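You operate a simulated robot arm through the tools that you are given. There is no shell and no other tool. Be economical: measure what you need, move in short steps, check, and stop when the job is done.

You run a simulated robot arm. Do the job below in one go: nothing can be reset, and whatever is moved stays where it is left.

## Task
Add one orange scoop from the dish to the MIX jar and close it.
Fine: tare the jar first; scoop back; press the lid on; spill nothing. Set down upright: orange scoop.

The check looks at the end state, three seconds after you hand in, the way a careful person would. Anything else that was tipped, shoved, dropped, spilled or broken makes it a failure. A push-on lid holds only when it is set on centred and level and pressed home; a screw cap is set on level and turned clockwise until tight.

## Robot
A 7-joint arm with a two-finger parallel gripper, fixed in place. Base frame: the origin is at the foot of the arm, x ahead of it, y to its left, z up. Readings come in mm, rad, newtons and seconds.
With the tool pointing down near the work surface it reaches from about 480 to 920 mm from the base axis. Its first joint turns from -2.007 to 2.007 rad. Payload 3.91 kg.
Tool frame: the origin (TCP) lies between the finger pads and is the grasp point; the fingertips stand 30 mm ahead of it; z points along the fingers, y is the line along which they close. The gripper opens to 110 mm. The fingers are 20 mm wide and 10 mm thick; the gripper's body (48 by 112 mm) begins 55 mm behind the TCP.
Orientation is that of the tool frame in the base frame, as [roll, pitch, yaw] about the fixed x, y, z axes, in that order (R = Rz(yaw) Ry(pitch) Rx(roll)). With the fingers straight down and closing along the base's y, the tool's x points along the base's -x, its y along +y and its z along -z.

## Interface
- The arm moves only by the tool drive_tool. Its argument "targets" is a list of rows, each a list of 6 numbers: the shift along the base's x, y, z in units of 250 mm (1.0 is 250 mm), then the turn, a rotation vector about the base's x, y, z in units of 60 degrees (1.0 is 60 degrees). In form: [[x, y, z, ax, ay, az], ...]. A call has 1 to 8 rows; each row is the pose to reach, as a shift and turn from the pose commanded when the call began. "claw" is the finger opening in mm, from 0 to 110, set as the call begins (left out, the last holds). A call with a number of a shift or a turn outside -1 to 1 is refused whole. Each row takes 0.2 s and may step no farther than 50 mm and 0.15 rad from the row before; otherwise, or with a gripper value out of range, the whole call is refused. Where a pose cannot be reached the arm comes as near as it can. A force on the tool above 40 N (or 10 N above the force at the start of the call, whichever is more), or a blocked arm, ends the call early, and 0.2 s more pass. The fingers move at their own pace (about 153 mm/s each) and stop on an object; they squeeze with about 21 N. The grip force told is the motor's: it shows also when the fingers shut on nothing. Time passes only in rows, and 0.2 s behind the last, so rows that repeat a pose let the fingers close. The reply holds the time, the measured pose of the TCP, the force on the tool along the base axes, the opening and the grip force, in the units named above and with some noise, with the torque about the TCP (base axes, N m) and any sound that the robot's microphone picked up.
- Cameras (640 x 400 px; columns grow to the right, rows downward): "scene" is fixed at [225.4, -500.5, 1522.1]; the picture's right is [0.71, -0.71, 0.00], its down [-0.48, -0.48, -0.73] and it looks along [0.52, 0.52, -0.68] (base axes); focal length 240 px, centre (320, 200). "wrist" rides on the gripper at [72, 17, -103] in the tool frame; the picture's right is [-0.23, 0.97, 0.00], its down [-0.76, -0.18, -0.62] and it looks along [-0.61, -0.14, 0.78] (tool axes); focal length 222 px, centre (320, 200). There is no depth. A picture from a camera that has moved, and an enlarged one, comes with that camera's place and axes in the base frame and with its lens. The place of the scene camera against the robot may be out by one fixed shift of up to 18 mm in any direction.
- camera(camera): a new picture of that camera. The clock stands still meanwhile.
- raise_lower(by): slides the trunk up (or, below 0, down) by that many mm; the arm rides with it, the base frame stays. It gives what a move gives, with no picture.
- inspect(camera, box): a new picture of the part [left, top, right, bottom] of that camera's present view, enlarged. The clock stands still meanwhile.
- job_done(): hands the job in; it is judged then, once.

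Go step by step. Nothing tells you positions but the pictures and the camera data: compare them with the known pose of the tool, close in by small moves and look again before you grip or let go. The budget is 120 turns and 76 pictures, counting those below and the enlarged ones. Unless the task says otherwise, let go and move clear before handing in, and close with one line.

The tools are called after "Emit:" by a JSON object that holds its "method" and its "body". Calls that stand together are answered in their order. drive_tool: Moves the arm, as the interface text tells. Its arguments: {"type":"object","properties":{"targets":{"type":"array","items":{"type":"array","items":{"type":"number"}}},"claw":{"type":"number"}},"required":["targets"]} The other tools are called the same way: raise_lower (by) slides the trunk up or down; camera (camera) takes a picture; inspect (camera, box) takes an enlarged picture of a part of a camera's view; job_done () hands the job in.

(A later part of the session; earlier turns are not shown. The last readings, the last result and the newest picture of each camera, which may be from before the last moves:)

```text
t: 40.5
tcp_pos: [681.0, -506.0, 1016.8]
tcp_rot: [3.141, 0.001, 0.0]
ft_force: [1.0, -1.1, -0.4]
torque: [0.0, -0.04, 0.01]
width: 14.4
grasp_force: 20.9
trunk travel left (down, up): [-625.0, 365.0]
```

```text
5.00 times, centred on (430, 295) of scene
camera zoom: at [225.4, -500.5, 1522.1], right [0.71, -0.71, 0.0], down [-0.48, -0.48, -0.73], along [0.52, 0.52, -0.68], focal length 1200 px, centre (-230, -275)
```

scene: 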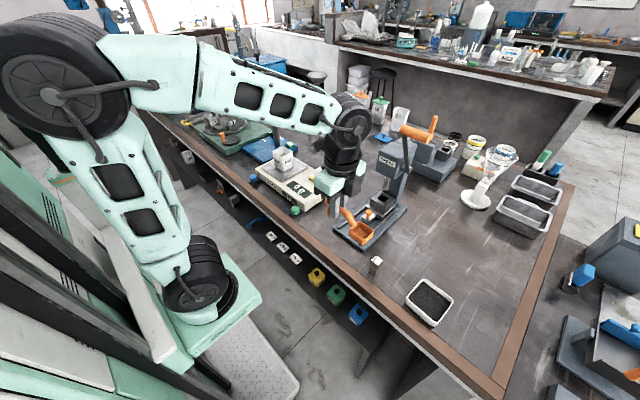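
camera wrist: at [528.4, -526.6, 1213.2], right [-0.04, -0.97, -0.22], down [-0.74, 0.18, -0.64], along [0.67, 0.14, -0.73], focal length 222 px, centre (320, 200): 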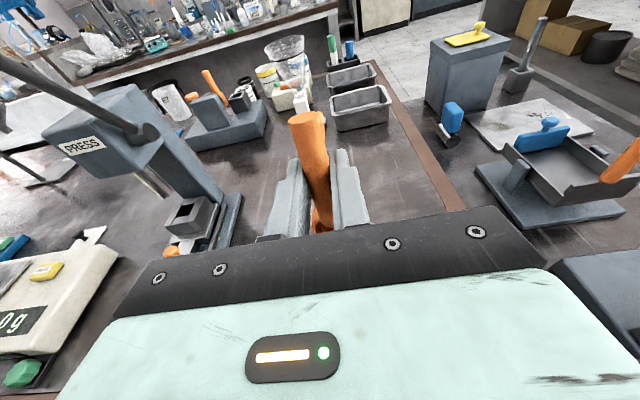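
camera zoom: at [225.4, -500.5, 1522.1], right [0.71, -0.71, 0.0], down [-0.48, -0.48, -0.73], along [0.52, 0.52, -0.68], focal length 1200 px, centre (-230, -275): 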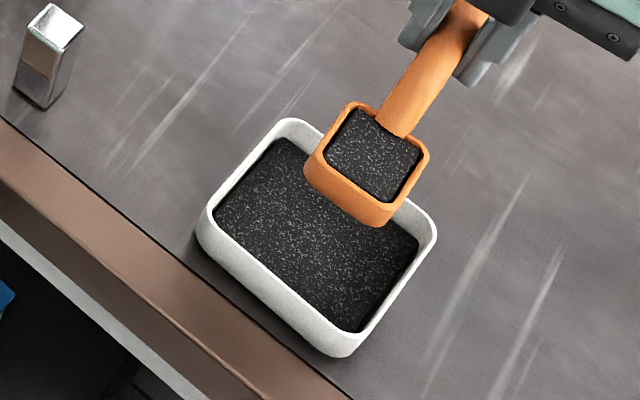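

It's full and level. I'll carry it up and back toward the base in small smooth steps, clear of the press.

Emit:
{"method": "drive_tool", "body": {"targets": [[0, 0, 0.06, 0, 0, 0], [0, 0, 0.15, 0, 0, 0], [0, 0, 0.25, 0, 0, 0], [-0.05, 0.03, 0.35, 0, 0, 0], [-0.14, 0.08, 0.42, 0, 0, 0], [-0.24, 0.14, 0.46, 0, 0, 0], [-0.34, 0.2, 0.48, 0, 0, 0], [-0.4, 0.28, 0.48, 0, 0, 0]]}}

Emit:
{"method": "drive_tool", "body": {"targets": [[-0.02, 0.08, 0, 0, 0, 0], [-0.03, 0.18, 0, 0, 0, 0.06], [-0.03, 0.29, 0, 0, 0, 0.15], [-0.03, 0.4, 0, 0, 0, 0.25], [-0.03, 0.51, 0, 0, 0, 0.36], [-0.03, 0.62, 0, 0, 0, 0.46], [-0.03, 0.73, 0, 0, 0, 0.56], [-0.03, 0.82, 0, 0, 0, 0.65]]}}

Emit:
{"method": "drive_tool", "body": {"targets": [[0, 0.08, 0, 0, 0, 0.08], [0, 0.18, 0, 0, 0, 0.18], [0, 0.28, 0, 0, 0, 0.28], [0, 0.38, 0, 0, 0, 0.38], [0, 0.48, 0, 0, 0, 0.48], [0, 0.58, 0, 0, 0, 0.58], [0, 0.68, 0, 0, 0, 0.68], [0, 0.76, 0, 0, 0, 0.75]]}}

Emit:
{"method": "camera", "body": {"camera": "scene"}}

Emit:
{"method": "camera", "body": {"camera": "wrist"}}

```text
t: 42.4
tcp_pos: [581.6, -435.1, 1135.8]
tcp_rot: [-3.141, 0.003, 0.0]
ft_force: [-0.3, -0.3, -0.1]
torque: [0.01, 0.0, -0.02]
width: 14.5
grasp_force: 20.7
trunk travel left (down, up): [-625.0, 365.0]
```

```text
t: 44.1
tcp_pos: [572.4, -232.1, 1136.4]
tcp_rot: [-3.141, 0.003, 0.682]
ft_force: [0.4, -0.6, -1.1]
torque: [-0.01, 0.02, 0.02]
width: 14.4
grasp_force: 21.0
trunk travel left (down, up): [-625.0, 365.0]
```

```text
t: 46.0
tcp_pos: [572.3, -42.8, 1138.4]
tcp_rot: [-3.14, 0.0, 1.465]
ft_force: [1.5, -0.5, -2.0]
torque: [0.03, 0.01, 0.0]
width: 15.0
grasp_force: 21.0
trunk travel left (down, up): [-625.0, 365.0]
```

```text
39 pictures are left
```

scene: 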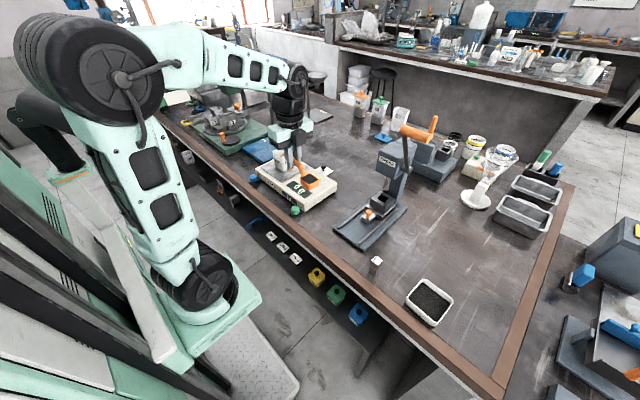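

```text
38 pictures are left
camera wrist: at [596.8, 27.5, 1240.6], right [0.94, -0.33, 0.0], down [-0.26, -0.74, 0.62], along [-0.2, -0.59, -0.78], focal length 222 px, centre (320, 200)
```

wrist: 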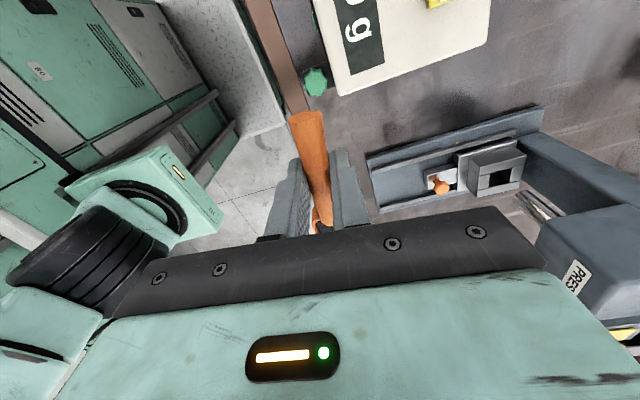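

Next I'll move left, keeping the scoop level, to view the jar from above before choosing the pour position.

Emit:
{"method": "drive_tool", "body": {"targets": [[0, 0.08, 0, 0, 0, 0.05], [0, 0.2, 0, 0, 0, 0.1], [0, 0.33, 0, 0, 0, 0.1], [0, 0.46, 0, 0, 0, 0.1], [0, 0.59, 0, 0, 0, 0.1], [0, 0.71, 0, 0, 0, 0.1], [0, 0.8, 0, 0, 0, 0.1], [0, 0.86, 0, 0, 0, 0.1]]}}

Emit:
{"method": "camera", "body": {"camera": "wrist"}}

Emit:
{"method": "inspect", "body": {"camera": "scene", "box": [230, 110, 350, 210]}}

```text
t: 47.8
tcp_pos: [573.3, 173.8, 1136.1]
tcp_rot: [-3.141, 0.002, 1.572]
ft_force: [0.5, -0.6, -0.7]
torque: [0.04, 0.02, -0.01]
width: 14.4
grasp_force: 21.4
trunk travel left (down, up): [-625.0, 365.0]
```

```text
37 pictures are left
camera wrist: at [589.8, 246.3, 1239.2], right [0.97, -0.23, 0.0], down [-0.18, -0.76, 0.62], along [-0.14, -0.61, -0.78], focal length 222 px, centre (320, 200)
```

wrist: 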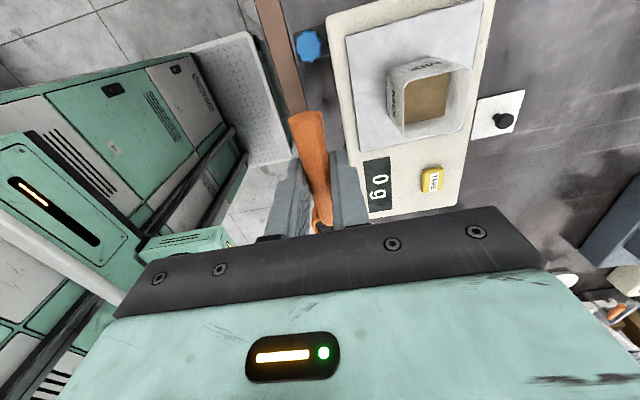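

```text
4.00 times, centred on (290, 160) of scene
camera zoom: at [225.4, -500.5, 1522.1], right [0.71, -0.71, 0.0], down [-0.48, -0.48, -0.73], along [0.52, 0.52, -0.68], focal length 960 px, centre (440, 360)
```

zoom: 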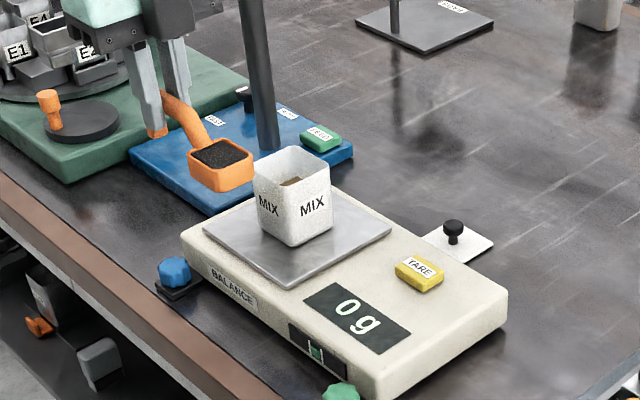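

Emit:
{"method": "inspect", "body": {"camera": "wrist", "box": [375, 40, 535, 140]}}

```text
4.00 times, centred on (455, 90) of wrist
camera zoom: at [589.8, 246.3, 1239.2], right [0.97, -0.23, 0.0], down [-0.18, -0.76, 0.62], along [-0.14, -0.61, -0.78], focal length 888 px, centre (-220, 640)
```

zoom: 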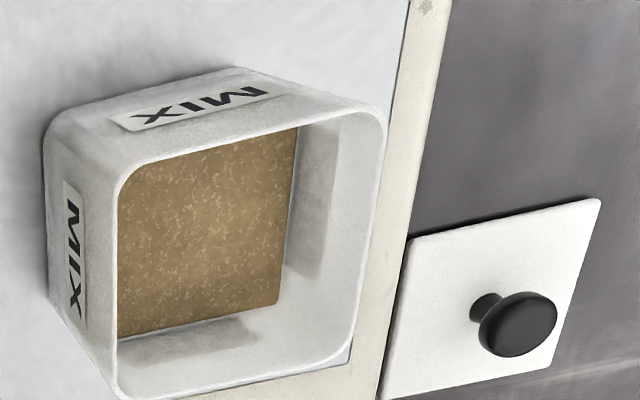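

The jar rim is at x 652–707, y 135–191, z≈1025, and the lid is near (820, 81) with its knob top at about 925. I'll check the tall FEED post and hopper near the hand before going further.

Emit:
{"method": "inspect", "body": {"camera": "scene", "box": [220, 40, 320, 160]}}

```text
3.33 times, centred on (270, 100) of scene
camera zoom: at [225.4, -500.5, 1522.1], right [0.71, -0.71, 0.0], down [-0.48, -0.48, -0.73], along [0.52, 0.52, -0.68], focal length 800 px, centre (487, 533)
```

zoom: 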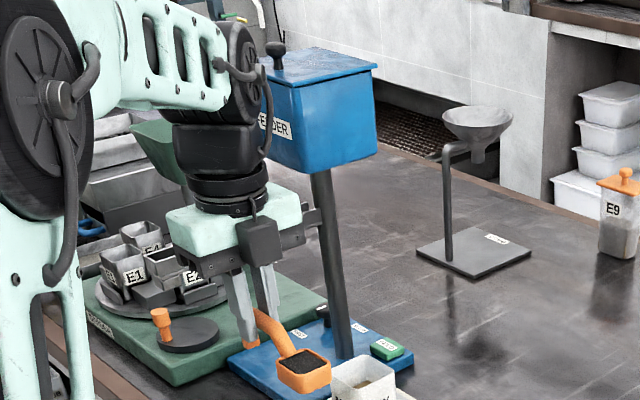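

The hopper stays clear if the bowl approaches the jar along about -60°. I'll turn +30° and set the lip just over the jar centre, well above the rim.

Emit:
{"method": "drive_tool", "body": {"targets": [[0.03, 0.04, 0, 0, 0, 0.06], [0.07, 0.09, 0, 0, 0, 0.15], [0.115, 0.145, 0, 0, 0, 0.25], [0.16, 0.2, -0.03, 0, 0, 0.35], [0.2, 0.25, -0.08, 0, 0, 0.44], [0.227, 0.288, -0.12, 0, 0, 0.5], [0.227, 0.288, -0.15, 0, 0, 0.5], [0.227, 0.288, -0.15, 0, 0, 0.5]]}}

Emit:
{"method": "inspect", "body": {"camera": "scene", "box": [240, 115, 320, 185]}}

Emit:
{"method": "camera", "body": {"camera": "wrist"}}

```text
t: 49.5
tcp_pos: [629.7, 247.0, 1098.6]
tcp_rot: [-3.142, 0.001, 2.093]
ft_force: [0.3, -0.5, -1.4]
torque: [0.01, 0.02, 0.0]
width: 14.6
grasp_force: 20.8
trunk travel left (down, up): [-625.0, 365.0]
```

```text
5.71 times, centred on (280, 150) of scene
camera zoom: at [225.4, -500.5, 1522.1], right [0.71, -0.71, 0.0], down [-0.48, -0.48, -0.73], along [0.52, 0.52, -0.68], focal length 1371 px, centre (549, 486)
```

zoom: 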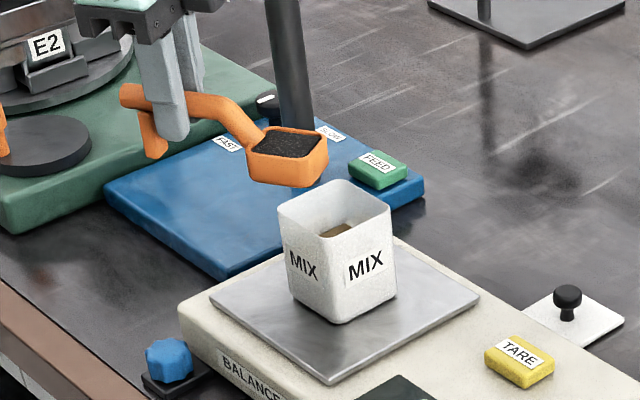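

```text
32 pictures are left
camera wrist: at [607.5, 317.7, 1201.5], right [0.96, 0.29, 0.0], down [0.23, -0.75, 0.62], along [0.18, -0.6, -0.78], focal length 222 px, centre (320, 200)
```

wrist: 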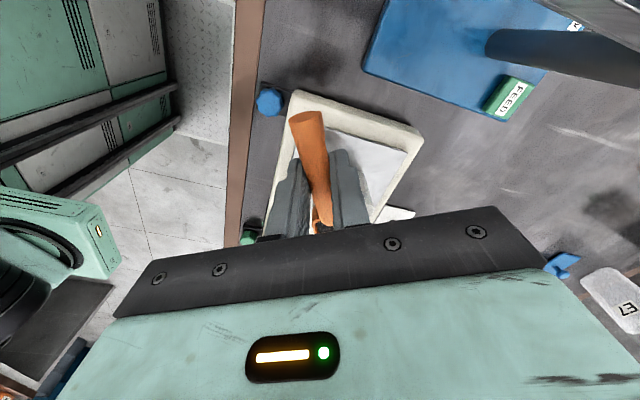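

The lip lines up with the jar opening. I'll tilt slowly, pivoting about the lip, to 56° first.

Emit:
{"method": "drive_tool", "body": {"targets": [[0.018, -0.035, -0.028, 0.1155, 0.0667, 0], [0.03, -0.054, 0.016, 0.231, 0.133, 0], [0.044, -0.08, 0.056, 0.346, 0.2, 0], [0.062, -0.11, 0.087, 0.462, 0.267, 0], [0.082, -0.145, 0.114, 0.577, 0.333, 0], [0.104, -0.184, 0.13, 0.693, 0.4, 0], [0.128, -0.225, 0.144, 0.808, 0.467, 0]]}}

Emit:
{"method": "inspect", "body": {"camera": "scene", "box": [240, 115, 340, 215]}}

```text
t: 51.1
tcp_pos: [661.3, 190.7, 1135.7]
tcp_rot: [-3.141, -0.978, 2.096]
ft_force: [0.6, -0.4, 0.0]
torque: [-0.04, -0.05, 0.01]
width: 14.6
grasp_force: 21.5
trunk travel left (down, up): [-625.0, 365.0]
```

```text
4.00 times, centred on (290, 165) of scene
camera zoom: at [225.4, -500.5, 1522.1], right [0.71, -0.71, 0.0], down [-0.48, -0.48, -0.73], along [0.52, 0.52, -0.68], focal length 960 px, centre (440, 340)
```

zoom: 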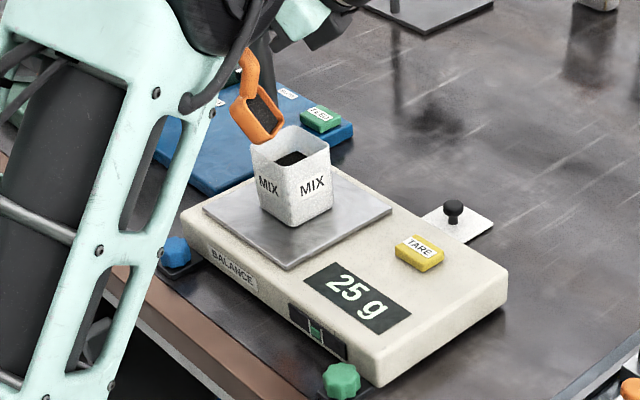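

25 g is in, with some still in the bowl. I'll keep tilting to about 88°.

Emit:
{"method": "drive_tool", "body": {"targets": [[0.027, -0.044, -0.007, 0.1155, 0.0667, 0], [0.053, -0.089, -0.011, 0.231, 0.133, 0], [0.08, -0.134, -0.023, 0.346, 0.2, 0], [0.106, -0.18, -0.039, 0.462, 0.267, 0], [0.106, -0.18, -0.039, 0.462, 0.267, 0], [0.106, -0.18, -0.039, 0.462, 0.267, 0]]}}

Emit:
{"method": "inspect", "body": {"camera": "scene", "box": [240, 115, 340, 215]}}

```text
t: 52.5
tcp_pos: [688.8, 143.7, 1124.8]
tcp_rot: [-3.13, -1.535, 2.084]
ft_force: [0.0, 0.9, 0.5]
torque: [-0.02, 0.04, 0.0]
width: 14.6
grasp_force: 20.6
trunk travel left (down, up): [-625.0, 365.0]
```

```text
4.00 times, centred on (290, 165) of scene
camera zoom: at [225.4, -500.5, 1522.1], right [0.71, -0.71, 0.0], down [-0.48, -0.48, -0.73], along [0.52, 0.52, -0.68], focal length 960 px, centre (440, 340)
```

zoom: 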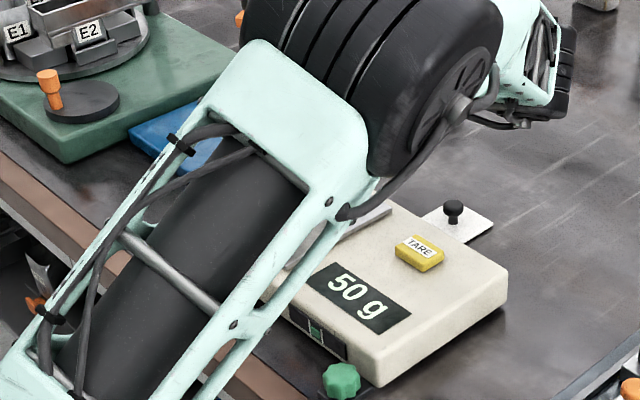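

It reads 50 g. I'll hold briefly to confirm it's finished, then reverse the tilt along the same path.

Emit:
{"method": "drive_tool", "body": {"targets": [[0, 0, 0, 0, 0, 0], [0, 0, 0, 0, 0, 0], [0, 0, 0, 0, 0, 0], [-0.026, 0.046, 0.016, -0.1155, -0.0667, 0], [-0.053, 0.091, 0.028, -0.231, -0.133, 0], [-0.079, 0.136, 0.032, -0.346, -0.2, 0], [-0.106, 0.18, 0.039, -0.462, -0.267, 0]]}}

Emit:
{"method": "inspect", "body": {"camera": "scene", "box": [240, 115, 340, 215]}}

```text
t: 54.1
tcp_pos: [662.2, 188.9, 1134.9]
tcp_rot: [-3.141, -0.975, 2.092]
ft_force: [0.5, -0.4, -1.5]
torque: [0.0, -0.02, -0.01]
width: 14.6
grasp_force: 21.1
trunk travel left (down, up): [-625.0, 365.0]
```

```text
4.00 times, centred on (290, 165) of scene
camera zoom: at [225.4, -500.5, 1522.1], right [0.71, -0.71, 0.0], down [-0.48, -0.48, -0.73], along [0.52, 0.52, -0.68], focal length 960 px, centre (440, 340)
```

zoom: 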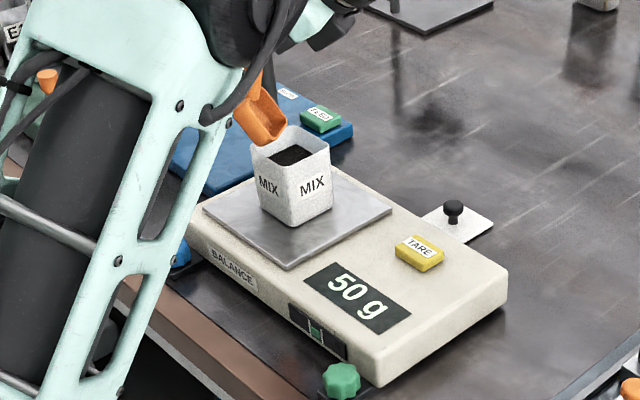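

The bowl is empty and the jar holds 50 g. I'll level the scoop back and rise clear.

Emit:
{"method": "drive_tool", "body": {"targets": [[-0.024, 0.041, -0.01, -0.1155, -0.0667, 0], [-0.046, 0.08, -0.025, -0.231, -0.133, 0], [-0.066, 0.115, -0.05, -0.346, -0.2, 0], [-0.084, 0.145, -0.075, -0.462, -0.267, 0], [-0.098, 0.171, -0.095, -0.577, -0.333, 0], [-0.11, 0.19, -0.1, -0.693, -0.4, 0], [-0.12, 0.21, -0.08, -0.808, -0.467, 0], [-0.15, 0.23, -0.01, -0.808, -0.467, 0]]}}

Emit:
{"method": "drive_tool", "body": {"targets": [[-0.1, -0.1, 0.01, 0, 0, 0], [-0.2, -0.2, 0.01, 0, 0, 0.08], [-0.25, -0.36, 0.01, 0, 0, 0.2], [-0.25, -0.54, 0.01, 0, 0, 0.32], [-0.25, -0.72, 0.01, 0, 0, 0.44], [-0.25, -0.9, 0.01, 0, 0, 0.5], [-0.25, -0.98, 0.01, 0, 0, 0.5], [-0.25, -0.98, 0.01, 0, 0, 0.5]]}}

```text
t: 56.0
tcp_pos: [625.8, 247.3, 1132.5]
tcp_rot: [-3.142, 0.003, 2.093]
ft_force: [-0.1, 0.6, -1.2]
torque: [0.03, 0.02, -0.01]
width: 14.6
grasp_force: 21.1
trunk travel left (down, up): [-625.0, 365.0]
```

```text
t: 57.8
tcp_pos: [561.3, 1.5, 1135.2]
tcp_rot: [3.141, 0.003, 2.618]
ft_force: [0.6, -0.6, 0.0]
torque: [0.02, 0.03, -0.03]
width: 14.4
grasp_force: 20.9
trunk travel left (down, up): [-625.0, 365.0]
```

Now I'll return above the scoop's original spot with its original yaw.

Emit:
{"method": "drive_tool", "body": {"targets": [[0, -0.1, 0, 0, 0, 0.11], [0.04, -0.24, 0, 0, 0, 0.22], [0.1, -0.36, 0, 0, 0, 0.33], [0.2, -0.414, 0, 0, 0, 0.44], [0.323, -0.414, -0.05, 0, 0, 0.541], [0.323, -0.414, -0.2, 0, 0, 0.541], [0.323, -0.414, -0.36, 0, 0, 0.541], [0.323, -0.414, -0.48, 0, 0, 0.541]]}}

Emit:
{"method": "drive_tool", "body": {"targets": [[0, 0, 0, 0, 0, 0]]}}

Emit:
{"method": "inspect", "body": {"camera": "scene", "box": [270, 150, 390, 230]}}

```text
t: 59.5
tcp_pos: [643.3, -100.4, 1013.4]
tcp_rot: [-3.141, 0.003, -3.098]
ft_force: [-0.1, -0.4, -0.5]
torque: [-0.02, 0.01, 0.02]
width: 14.8
grasp_force: 21.2
trunk travel left (down, up): [-625.0, 365.0]
```

```text
t: 60.0
tcp_pos: [642.6, -101.0, 1013.0]
tcp_rot: [3.141, 0.002, -3.099]
ft_force: [0.9, 1.0, -0.2]
torque: [-0.02, 0.04, 0.04]
width: 14.8
grasp_force: 21.1
trunk travel left (down, up): [-625.0, 365.0]
```

```text
5.00 times, centred on (330, 190) of scene
camera zoom: at [225.4, -500.5, 1522.1], right [0.71, -0.71, 0.0], down [-0.48, -0.48, -0.73], along [0.52, 0.52, -0.68], focal length 1200 px, centre (270, 250)
```

zoom: 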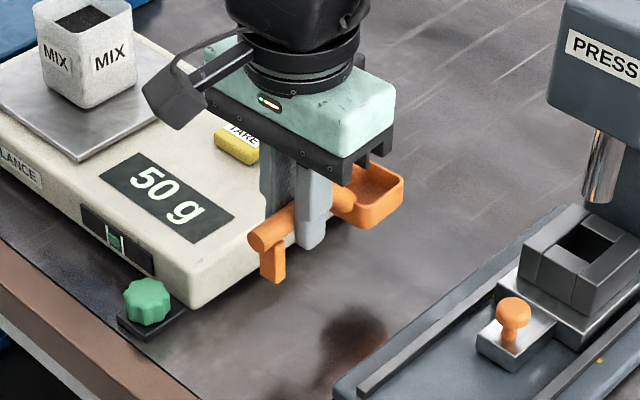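

Aligned. I'll descend slowly until contact.

Emit:
{"method": "drive_tool", "body": {"targets": [[0, -0.003, -0.1, 0, 0, 0], [0, -0.003, -0.19, 0, 0, 0], [0, -0.003, -0.23, 0, 0, 0], [0, -0.003, -0.244, 0, 0, 0], [0, -0.003, -0.25, 0, 0, 0]]}}

Emit:
{"method": "drive_tool", "body": {"targets": [[0, 0, -0.004, 0, 0, 0], [0, 0, -0.004, 0, 0, 0]]}}

```text
t: 61.1
tcp_pos: [643.4, -101.8, 953.2]
tcp_rot: [3.141, 0.0, -3.099]
ft_force: [-0.5, -0.7, 3.1]
torque: [0.04, -0.22, 0.0]
width: 14.6
grasp_force: 20.8
trunk travel left (down, up): [-625.0, 365.0]
```

```text
t: 61.8
tcp_pos: [644.9, -101.9, 950.5]
tcp_rot: [3.141, 0.004, -3.098]
ft_force: [0.6, -1.9, 10.3]
torque: [0.05, -0.15, -0.03]
width: 15.0
grasp_force: 21.2
trunk travel left (down, up): [-625.0, 365.0]
```

Both the bowl and the leg now bear on the table. I'll open and check.

Emit:
{"method": "drive_tool", "body": {"targets": [[0, 0, 0.004, 0, 0, 0], [0, 0, 0.004, 0, 0, 0], [0, 0, 0.004, 0, 0, 0]], "claw": 40}}

Emit:
{"method": "drive_tool", "body": {"targets": [[0, 0, 0.06, 0, 0, 0], [0, 0, 0.2, 0, 0, 0], [0, 0, 0.4, 0, 0, 0], [0, 0, 0.56, 0, 0, 0], [0, 0, 0.56, 0, 0, 0]]}}

Emit:
{"method": "inspect", "body": {"camera": "scene", "box": [270, 150, 390, 230]}}

```text
t: 62.5
tcp_pos: [642.7, -101.7, 951.6]
tcp_rot: [3.141, 0.003, -3.097]
ft_force: [0.2, -0.3, -0.8]
torque: [0.0, 0.0, 0.01]
width: 40.1
grasp_force: 0.0
trunk travel left (down, up): [-625.0, 365.0]
```

```text
t: 63.8
tcp_pos: [643.1, -105.0, 1093.2]
tcp_rot: [-3.142, 0.003, -3.096]
ft_force: [0.0, -0.1, 0.4]
torque: [0.03, 0.0, 0.02]
width: 40.1
grasp_force: 0.1
trunk travel left (down, up): [-625.0, 365.0]
```

```text
5.00 times, centred on (330, 190) of scene
camera zoom: at [225.4, -500.5, 1522.1], right [0.71, -0.71, 0.0], down [-0.48, -0.48, -0.73], along [0.52, 0.52, -0.68], focal length 1200 px, centre (270, 250)
```

zoom: 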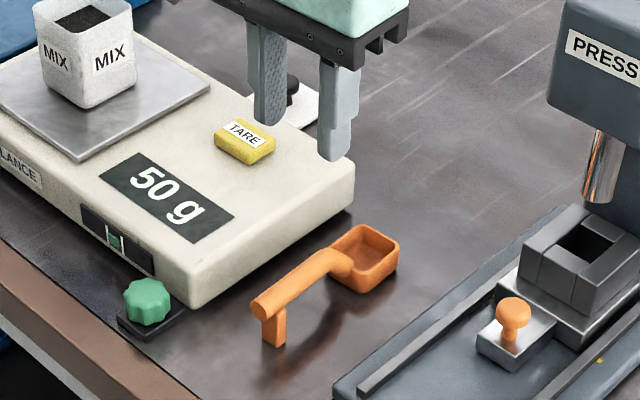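

The scoop stands back upright. Next is the lid: I'll move above its knob near (820, 79).

Emit:
{"method": "drive_tool", "body": {"targets": [[0.11, 0.1, 0, 0, 0, -0.043], [0.24, 0.22, 0, 0, 0, -0.043], [0.37, 0.35, 0, 0, 0, -0.043], [0.5, 0.48, 0, 0, 0, -0.043], [0.62, 0.62, 0, 0, 0, -0.043], [0.7, 0.736, -0.05, 0, 0, -0.043], [0.7, 0.736, -0.22, 0, 0, -0.043], [0.7, 0.736, -0.34, 0, 0, -0.043]], "claw": 60}}

Emit:
{"method": "camera", "body": {"camera": "wrist"}}

```text
t: 65.5
tcp_pos: [816.2, 83.3, 1007.3]
tcp_rot: [-3.141, 0.003, 3.139]
ft_force: [-1.1, 1.0, -0.1]
torque: [0.0, 0.01, 0.01]
width: 60.3
grasp_force: 0.1
trunk travel left (down, up): [-625.0, 365.0]
```

```text
26 pictures are left
camera wrist: at [743.8, 100.5, 1110.0], right [0.23, 0.97, 0.0], down [0.76, -0.18, 0.62], along [0.61, -0.14, -0.78], focal length 222 px, centre (320, 200)
```

wrist: 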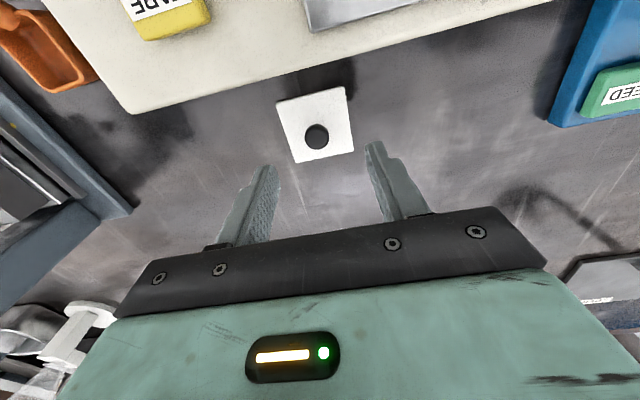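

The knob is at about (818, 80), top z≈922. I'll descend around it with the claw at 45, slowing at the end, then look.

Emit:
{"method": "drive_tool", "body": {"targets": [[0.006, -0.014, -0.1, 0, 0, 0], [0.006, -0.014, -0.2, 0, 0, 0], [0.006, -0.014, -0.25, 0, 0, 0], [0.006, -0.014, -0.266, 0, 0, 0], [0.006, -0.014, -0.266, 0, 0, 0]], "claw": 45}}

Emit:
{"method": "inspect", "body": {"camera": "wrist", "box": [240, 80, 400, 240]}}

Emit:
{"method": "inspect", "body": {"camera": "scene", "box": [310, 130, 390, 200]}}

```text
t: 66.8
tcp_pos: [819.2, 79.1, 940.8]
tcp_rot: [-3.141, 0.002, 3.14]
ft_force: [1.1, -0.4, 0.5]
torque: [-0.04, -0.02, 0.02]
width: 44.9
grasp_force: 0.0
trunk travel left (down, up): [-625.0, 365.0]
```

```text
2.50 times, centred on (320, 160) of wrist
camera zoom: at [747.2, 95.9, 1043.5], right [0.23, 0.97, 0.0], down [0.76, -0.18, 0.62], along [0.61, -0.14, -0.78], focal length 555 px, centre (320, 300)
```

zoom: 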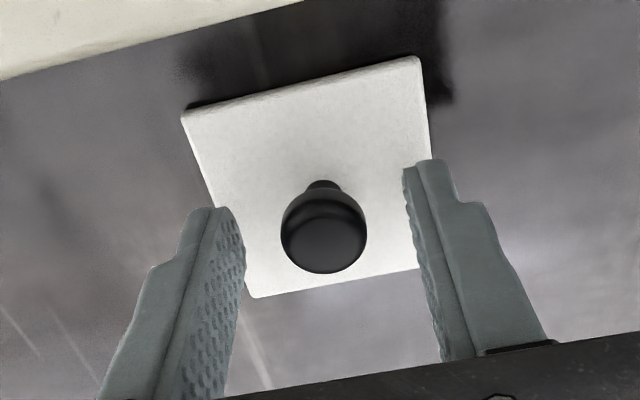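

```text
5.71 times, centred on (350, 165) of scene
camera zoom: at [225.4, -500.5, 1522.1], right [0.71, -0.71, 0.0], down [-0.48, -0.48, -0.73], along [0.52, 0.52, -0.68], focal length 1371 px, centre (149, 400)
```

zoom: 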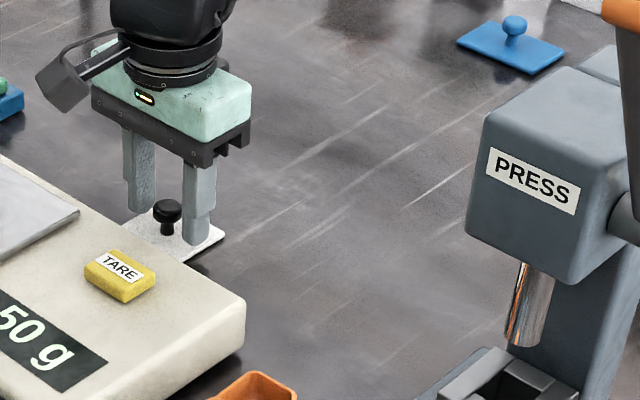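

The knob head is centred between the fingertips. I'll close, then lift a little.

Emit:
{"method": "drive_tool", "body": {"targets": [[0, 0, -0.006, 0, 0, 0], [0, 0, -0.006, 0, 0, 0], [0, 0, -0.006, 0, 0, 0]], "claw": 0}}

Emit:
{"method": "drive_tool", "body": {"targets": [[0, 0, 0.04, 0, 0, 0], [0, 0, 0.16, 0, 0, 0], [0, 0, 0.32, 0, 0, 0], [0, 0, 0.5, 0, 0, 0], [0, 0, 0.66, 0, 0, 0], [0, 0, 0.66, 0, 0, 0]]}}

Emit:
{"method": "inspect", "body": {"camera": "scene", "box": [270, 110, 370, 190]}}

Emit:
{"method": "camera", "body": {"camera": "wrist"}}

```text
t: 67.5
tcp_pos: [820.1, 78.9, 940.6]
tcp_rot: [3.14, 0.004, 3.139]
ft_force: [0.1, 0.7, 12.2]
torque: [-0.03, 0.03, 0.0]
width: 19.5
grasp_force: 21.1
trunk travel left (down, up): [-625.0, 365.0]
```

```text
t: 69.0
tcp_pos: [821.3, 79.4, 1105.1]
tcp_rot: [3.141, 0.002, 3.14]
ft_force: [0.3, -0.8, 0.4]
torque: [0.01, 0.02, -0.01]
width: 19.4
grasp_force: 21.2
trunk travel left (down, up): [-625.0, 365.0]
```

```text
5.00 times, centred on (320, 150) of scene
camera zoom: at [225.4, -500.5, 1522.1], right [0.71, -0.71, 0.0], down [-0.48, -0.48, -0.73], along [0.52, 0.52, -0.68], focal length 1200 px, centre (320, 450)
```

zoom: 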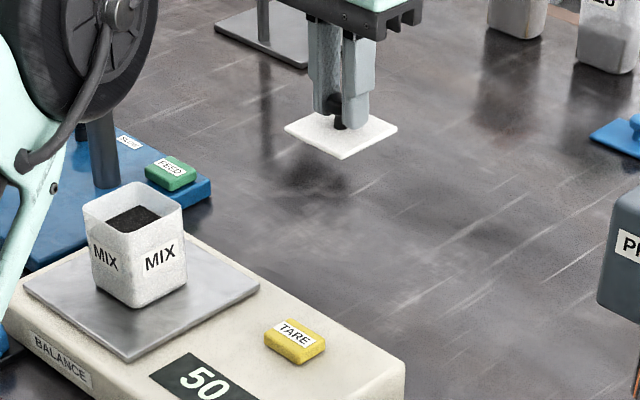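

```text
22 pictures are left
camera wrist: at [748.9, 96.1, 1207.0], right [0.23, 0.97, 0.0], down [0.76, -0.18, 0.62], along [0.61, -0.14, -0.78], focal length 222 px, centre (320, 200)
```

wrist: 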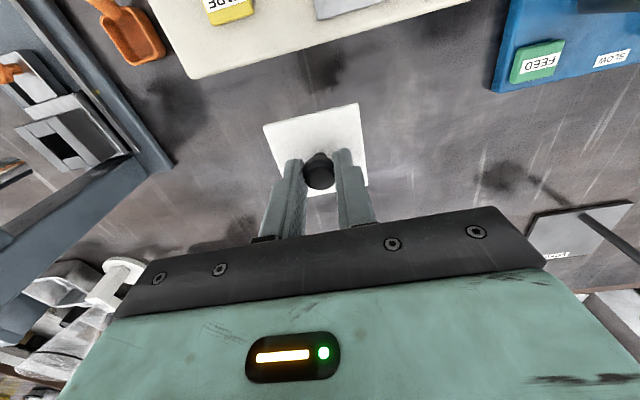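

The lid is held level, with the tips resting on its plate (plate top about 30 mm below the TCP). I'll carry it above the jar with room to spare.

Emit:
{"method": "drive_tool", "body": {"targets": [[-0.08, 0.05, 0, 0, 0, 0], [-0.2, 0.12, 0, 0, 0, 0], [-0.32, 0.19, 0, 0, 0, 0], [-0.44, 0.26, 0, 0, 0, 0], [-0.53, 0.31, 0, 0, 0, 0], [-0.565, 0.335, 0, 0, 0, 0], [-0.565, 0.335, -0.04, 0, 0, 0], [-0.565, 0.335, -0.04, 0, 0, 0]]}}

Emit:
{"method": "inspect", "body": {"camera": "wrist", "box": [220, 40, 420, 240]}}

Emit:
{"method": "inspect", "body": {"camera": "scene", "box": [260, 110, 320, 180]}}

```text
t: 70.8
tcp_pos: [677.4, 163.6, 1094.9]
tcp_rot: [3.142, 0.001, 3.14]
ft_force: [0.5, 0.5, 0.1]
torque: [-0.01, 0.05, -0.01]
width: 19.4
grasp_force: 21.0
trunk travel left (down, up): [-625.0, 365.0]
```

```text
2.00 times, centred on (320, 140) of wrist
camera zoom: at [604.4, 180.0, 1197.3], right [0.23, 0.97, 0.0], down [0.76, -0.18, 0.62], along [0.61, -0.14, -0.78], focal length 444 px, centre (320, 320)
```

zoom: 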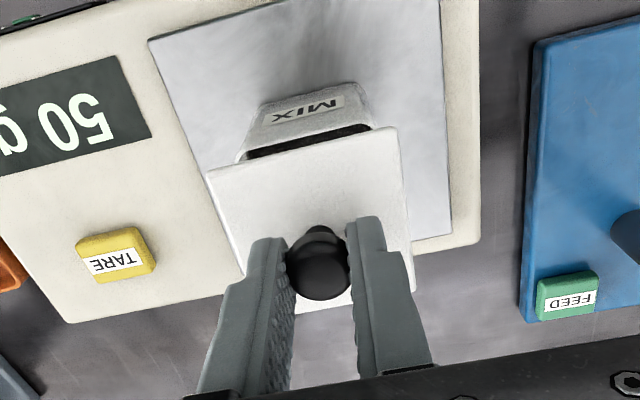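

```text
5.71 times, centred on (290, 145) of scene
camera zoom: at [225.4, -500.5, 1522.1], right [0.71, -0.71, 0.0], down [-0.48, -0.48, -0.73], along [0.52, 0.52, -0.68], focal length 1371 px, centre (491, 514)
```

zoom: 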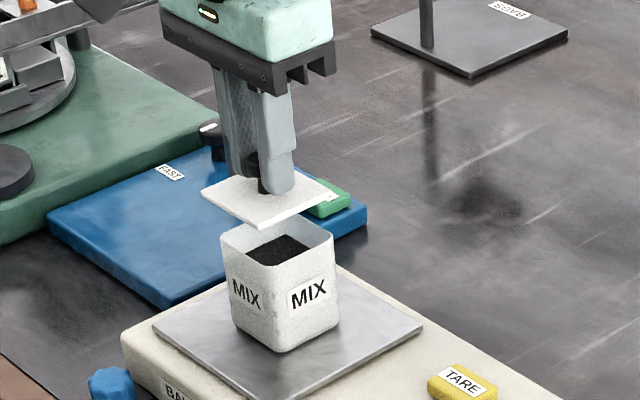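

By the wrist view the lid is about 6–7 mm short of the jar centre in x. I'll correct that and lower to just above the rim for a finer comparison.

Emit:
{"method": "drive_tool", "body": {"targets": [[0.026, 0, -0.04, 0, 0, 0], [0.026, 0, -0.08, 0, 0, 0], [0.026, 0, -0.092, 0, 0, 0], [0.026, 0, -0.092, 0, 0, 0]]}}

Emit:
{"method": "inspect", "body": {"camera": "wrist", "box": [240, 60, 400, 220]}}

Emit:
{"method": "inspect", "body": {"camera": "scene", "box": [265, 125, 315, 175]}}

```text
t: 71.8
tcp_pos: [683.2, 163.3, 1072.6]
tcp_rot: [-3.14, 0.001, 3.14]
ft_force: [0.5, 0.0, -0.2]
torque: [-0.01, 0.0, 0.01]
width: 19.4
grasp_force: 21.2
trunk travel left (down, up): [-625.0, 365.0]
```

```text
2.50 times, centred on (320, 140) of wrist
camera zoom: at [611.5, 180.0, 1174.0], right [0.23, 0.97, 0.0], down [0.76, -0.18, 0.62], along [0.61, -0.14, -0.78], focal length 555 px, centre (320, 350)
```

zoom: 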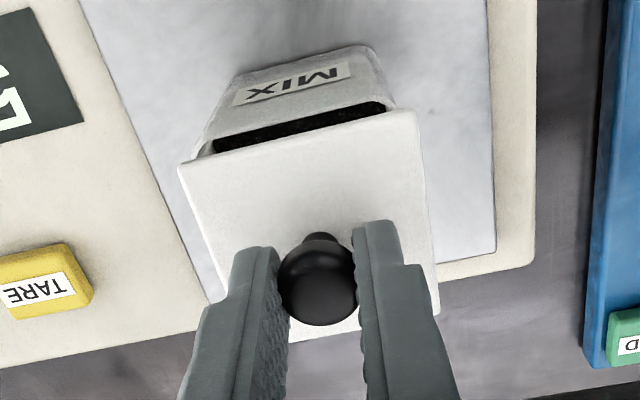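

```text
8.00 times, centred on (290, 150) of scene
camera zoom: at [225.4, -500.5, 1522.1], right [0.71, -0.71, 0.0], down [-0.48, -0.48, -0.73], along [0.52, 0.52, -0.68], focal length 1919 px, centre (560, 600)
```

zoom: 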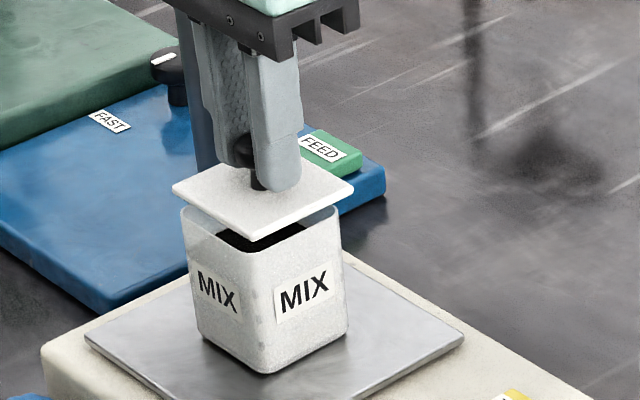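

The lid is nearly centred. I'll lower a few mm more to cut the parallax and compare the overhangs.

Emit:
{"method": "drive_tool", "body": {"targets": [[-0.003, -0.003, -0.016, 0, 0, 0], [-0.003, -0.003, -0.026, 0, 0, 0], [-0.003, -0.003, -0.026, 0, 0, 0]]}}

Emit:
{"method": "inspect", "body": {"camera": "wrist", "box": [260, 60, 380, 180]}}

Emit:
{"method": "inspect", "body": {"camera": "scene", "box": [275, 140, 307, 176]}}

```text
t: 72.5
tcp_pos: [683.9, 162.1, 1064.7]
tcp_rot: [-3.141, 0.002, 3.141]
ft_force: [0.0, -0.2, -0.1]
torque: [0.02, -0.01, 0.0]
width: 19.5
grasp_force: 21.4
trunk travel left (down, up): [-625.0, 365.0]
```

```text
3.33 times, centred on (320, 120) of wrist
camera zoom: at [611.2, 179.1, 1167.6], right [0.23, 0.97, 0.0], down [0.76, -0.18, 0.62], along [0.61, -0.14, -0.78], focal length 740 px, centre (320, 467)
```

zoom: 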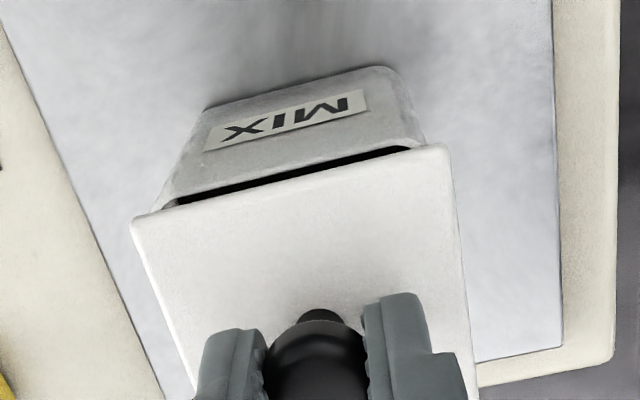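

```text
11.11 times, centred on (291, 158) of scene
camera zoom: at [225.4, -500.5, 1522.1], right [0.71, -0.71, 0.0], down [-0.48, -0.48, -0.73], along [0.52, 0.52, -0.68], focal length 2666 px, centre (642, 667)
```

zoom: 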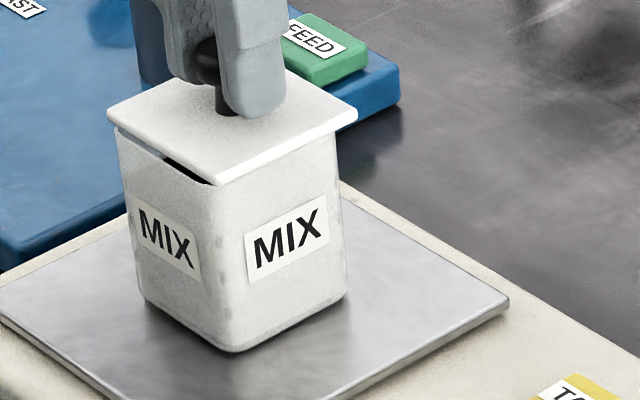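

Both views agree the lid should go about 2.5 mm toward -x. I'll correct and lower to light contact.

Emit:
{"method": "drive_tool", "body": {"targets": [[-0.01, 0.003, 0, 0, 0, 0], [-0.01, 0.003, 0, 0, 0, 0], [-0.01, 0.003, -0.006, 0, 0, 0], [-0.01, 0.003, -0.01, 0, 0, 0]]}}

Emit:
{"method": "inspect", "body": {"camera": "wrist", "box": [260, 60, 380, 180]}}

Emit:
{"method": "inspect", "body": {"camera": "scene", "box": [275, 140, 307, 176]}}

```text
t: 73.5
tcp_pos: [682.0, 164.0, 1064.1]
tcp_rot: [3.139, 0.006, 3.141]
ft_force: [-0.4, -0.4, 16.0]
torque: [0.0, 0.04, -0.01]
width: 19.4
grasp_force: 20.7
trunk travel left (down, up): [-625.0, 365.0]
```

```text
3.33 times, centred on (320, 120) of wrist
camera zoom: at [608.9, 180.0, 1166.5], right [0.23, 0.97, 0.0], down [0.76, -0.18, 0.63], along [0.61, -0.14, -0.78], focal length 740 px, centre (320, 467)
```

zoom: 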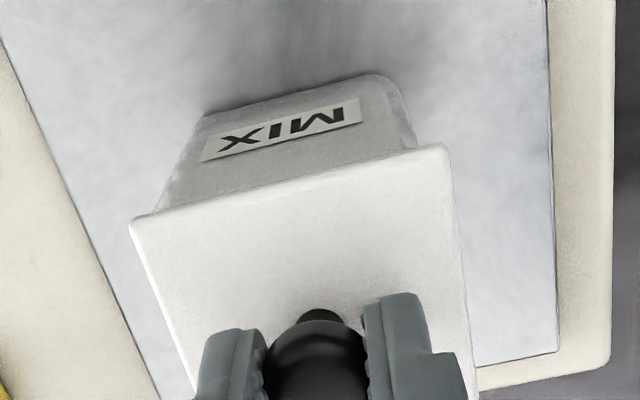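

```text
11.11 times, centred on (291, 158) of scene
camera zoom: at [225.4, -500.5, 1522.1], right [0.71, -0.71, 0.0], down [-0.48, -0.48, -0.73], along [0.52, 0.52, -0.68], focal length 2666 px, centre (642, 667)
```

zoom: 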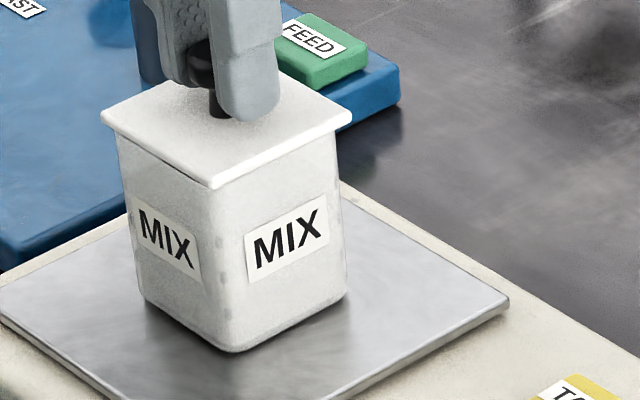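

It looks centred and level, with light contact. Now I'll press it home.

Emit:
{"method": "drive_tool", "body": {"targets": [[0, 0, -0.006, 0, 0, 0], [0, 0, -0.012, 0, 0, 0], [0, 0, -0.018, 0, 0, 0], [0, 0, -0.024, 0, 0, 0]]}}

```text
t: 74.5
tcp_pos: [681.1, 163.4, 1058.3]
tcp_rot: [3.141, 0.006, 3.139]
ft_force: [0.8, 2.5, 35.5]
torque: [0.06, 0.08, -0.04]
width: 20.1
grasp_force: 20.7
trunk travel left (down, up): [-625.0, 365.0]
```

Emit:
{"method": "inspect", "body": {"camera": "scene", "box": [275, 140, 307, 176]}}

Emit:
{"method": "drive_tool", "body": {"targets": [[0, 0, -0.006, 0, 0, 0], [0, 0, -0.01, 0, 0, 0]]}}

```text
11.11 times, centred on (291, 158) of scene
camera zoom: at [225.4, -500.5, 1522.1], right [0.71, -0.71, 0.0], down [-0.48, -0.48, -0.73], along [0.52, 0.52, -0.68], focal length 2666 px, centre (642, 667)
```

zoom: 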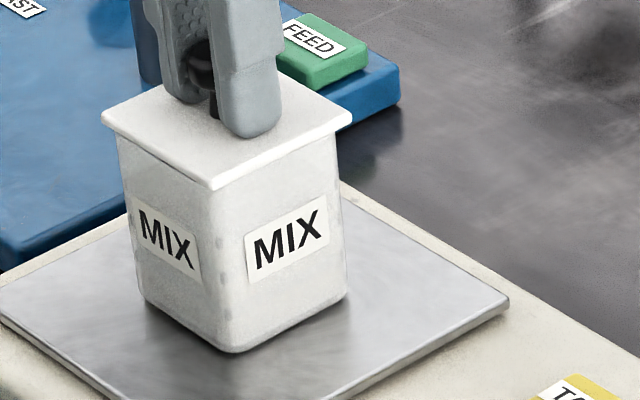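

```text
t: 75.1
tcp_pos: [682.5, 163.0, 1058.9]
tcp_rot: [3.137, 0.009, 3.139]
ft_force: [-4.1, -0.9, 18.3]
torque: [-0.17, 0.47, 0.04]
width: 19.9
grasp_force: 20.9
trunk travel left (down, up): [-625.0, 365.0]
stopped in row 2: the force on the tool passed its limit at 48 N (the readings are from after the stop); the commanded pose is now the measured one
```

The fingers slid down the knob onto the plate, so the lid may not be fully home. I'll release, back off and inspect, then press on the knob's centre with closed fingers.

Emit:
{"method": "drive_tool", "body": {"targets": [[0, 0, 0.004, 0, 0, 0], [0, 0, 0.004, 0, 0, 0], [0, 0, 0.004, 0, 0, 0]], "claw": 40}}

Emit:
{"method": "drive_tool", "body": {"targets": [[0, 0, 0.1, 0, 0, 0], [0, 0, 0.22, 0, 0, 0], [0, 0, 0.22, 0, 0, 0]]}}

Emit:
{"method": "inspect", "body": {"camera": "wrist", "box": [240, 60, 400, 220]}}

Emit:
{"method": "inspect", "body": {"camera": "scene", "box": [275, 140, 307, 176]}}

```text
t: 75.9
tcp_pos: [683.1, 163.8, 1057.8]
tcp_rot: [3.14, 0.01, 3.14]
ft_force: [2.6, 6.8, 19.5]
torque: [0.16, -0.01, -0.01]
width: 36.3
grasp_force: 0.0
trunk travel left (down, up): [-625.0, 365.0]
```

```text
t: 76.7
tcp_pos: [682.4, 163.8, 1112.6]
tcp_rot: [3.141, 0.005, 3.141]
ft_force: [0.4, -0.6, -0.1]
torque: [0.02, 0.0, 0.02]
width: 39.9
grasp_force: 0.1
trunk travel left (down, up): [-625.0, 365.0]
```

```text
2.50 times, centred on (320, 140) of wrist
camera zoom: at [609.1, 180.3, 1215.7], right [0.23, 0.97, 0.0], down [0.76, -0.18, 0.63], along [0.61, -0.14, -0.78], focal length 555 px, centre (320, 350)
```

zoom: 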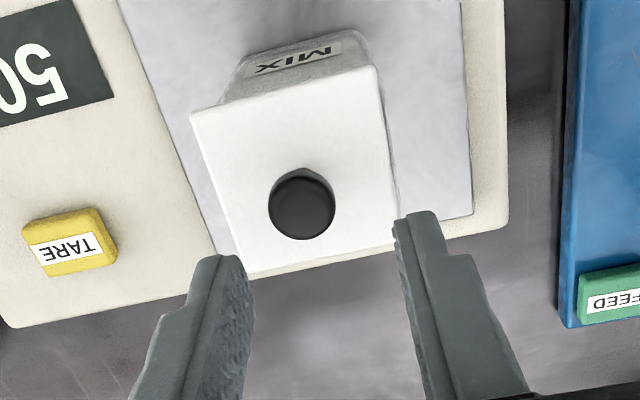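

```text
11.11 times, centred on (291, 158) of scene
camera zoom: at [225.4, -500.5, 1522.1], right [0.71, -0.71, 0.0], down [-0.48, -0.48, -0.73], along [0.52, 0.52, -0.68], focal length 2666 px, centre (642, 667)
```

zoom: 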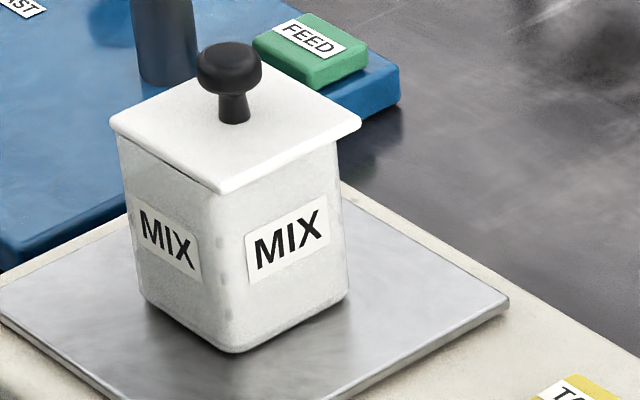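

The lid was loose and dragged about 5 mm in -y when I opened under load. I'll regrip the knob, lift a touch, recentre and set it down without load.

Emit:
{"method": "drive_tool", "body": {"targets": [[0, -0.025, -0.05, 0, 0, 0], [0, -0.025, -0.15, 0, 0, 0], [0, -0.025, -0.19, 0, 0, 0], [0, -0.025, -0.204, 0, 0, 0], [0, -0.025, -0.204, 0, 0, 0]]}}

Emit:
{"method": "drive_tool", "body": {"targets": [[0, 0, 0, 0, 0, 0], [0, 0, 0, 0, 0, 0], [0, 0, 0, 0, 0, 0]], "claw": 0}}

Emit:
{"method": "drive_tool", "body": {"targets": [[0, 0, 0.012, 0, 0, 0], [0, 0, 0.04, 0, 0, 0], [0, 0, 0.04, 0, 0, 0]]}}

Emit:
{"method": "inspect", "body": {"camera": "scene", "box": [275, 140, 307, 176]}}

```text
t: 77.9
tcp_pos: [682.1, 156.5, 1061.5]
tcp_rot: [3.138, 0.007, 3.139]
ft_force: [0.3, 0.7, -0.2]
torque: [0.0, -0.02, -0.05]
width: 40.1
grasp_force: 0.1
trunk travel left (down, up): [-625.0, 365.0]
```

```text
t: 78.7
tcp_pos: [682.9, 156.8, 1062.7]
tcp_rot: [3.137, 0.007, 3.14]
ft_force: [0.0, -0.9, 0.3]
torque: [0.0, 0.02, -0.01]
width: 19.4
grasp_force: 20.9
trunk travel left (down, up): [-625.0, 365.0]
```

```text
t: 79.5
tcp_pos: [683.7, 157.4, 1072.1]
tcp_rot: [3.139, 0.007, 3.141]
ft_force: [-0.4, 0.0, 0.5]
torque: [-0.01, -0.02, 0.01]
width: 19.5
grasp_force: 21.3
trunk travel left (down, up): [-625.0, 365.0]
```

```text
11.11 times, centred on (291, 158) of scene
camera zoom: at [225.4, -500.5, 1522.1], right [0.71, -0.71, 0.0], down [-0.48, -0.48, -0.73], along [0.52, 0.52, -0.68], focal length 2666 px, centre (642, 667)
```

zoom: 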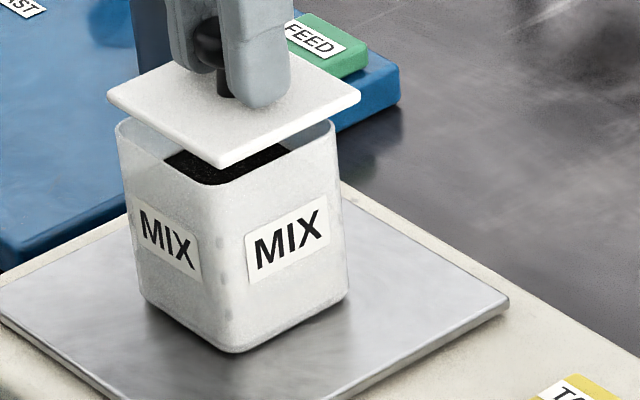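

The lid is held again. By the scene data it needs about +5.5 mm in y and nothing in x, so I'll shift and check with both views just above the rim.

Emit:
{"method": "drive_tool", "body": {"targets": [[0, 0.012, 0, 0, 0, 0], [0, 0.022, 0, 0, 0, 0], [0, 0.022, -0.02, 0, 0, 0], [0, 0.022, -0.02, 0, 0, 0]]}}

Emit:
{"method": "inspect", "body": {"camera": "wrist", "box": [260, 60, 380, 180]}}

Emit:
{"method": "inspect", "body": {"camera": "scene", "box": [275, 140, 307, 176]}}

```text
t: 80.5
tcp_pos: [682.9, 162.0, 1066.8]
tcp_rot: [3.138, 0.006, -3.141]
ft_force: [-0.3, -0.5, -0.9]
torque: [0.01, -0.01, 0.01]
width: 19.4
grasp_force: 21.5
trunk travel left (down, up): [-625.0, 365.0]
```

```text
3.33 times, centred on (320, 120) of wrist
camera zoom: at [609.6, 179.1, 1168.9], right [0.23, 0.97, 0.0], down [0.76, -0.18, 0.63], along [0.61, -0.14, -0.78], focal length 740 px, centre (320, 467)
```

zoom: 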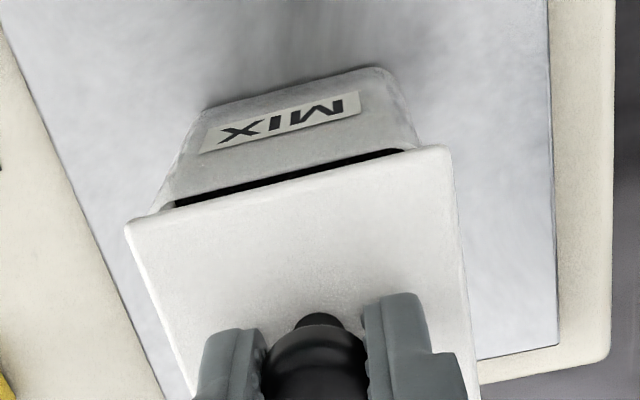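

```text
11.11 times, centred on (291, 158) of scene
camera zoom: at [225.4, -500.5, 1522.1], right [0.71, -0.71, 0.0], down [-0.48, -0.48, -0.73], along [0.52, 0.52, -0.68], focal length 2666 px, centre (642, 667)
```

zoom: 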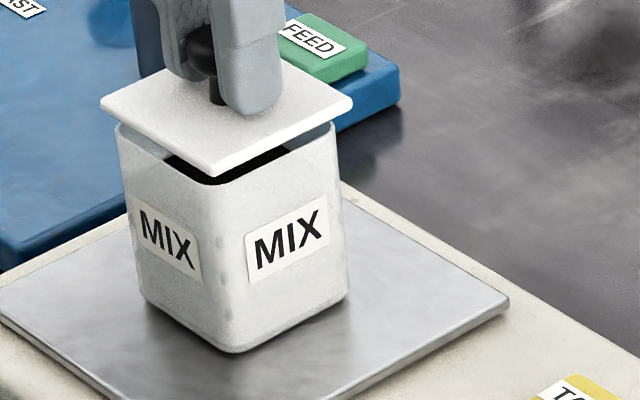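

It's within about 1 mm. A final -1.2 mm in x, then I'll lower to just touching.

Emit:
{"method": "drive_tool", "body": {"targets": [[-0.005, 0.002, 0, 0, 0, 0], [-0.005, 0.002, -0.01, 0, 0, 0], [-0.005, 0.002, -0.014, 0, 0, 0], [-0.005, 0.002, -0.014, 0, 0, 0]]}}

```text
t: 81.5
tcp_pos: [681.3, 162.1, 1061.7]
tcp_rot: [3.139, 0.007, 3.14]
ft_force: [-0.6, 0.5, -0.2]
torque: [-0.03, -0.01, -0.01]
width: 19.4
grasp_force: 21.0
trunk travel left (down, up): [-625.0, 365.0]
```

Emit:
{"method": "drive_tool", "body": {"targets": [[0.001, 0.001, -0.004, 0, 0, 0], [0.001, 0.001, -0.004, 0, 0, 0]]}}

```text
t: 82.1
tcp_pos: [681.2, 163.1, 1062.0]
tcp_rot: [3.139, 0.007, 3.14]
ft_force: [-1.6, -1.3, 4.3]
torque: [0.0, 0.0, -0.03]
width: 19.4
grasp_force: 20.5
trunk travel left (down, up): [-625.0, 365.0]
heard: snap
```

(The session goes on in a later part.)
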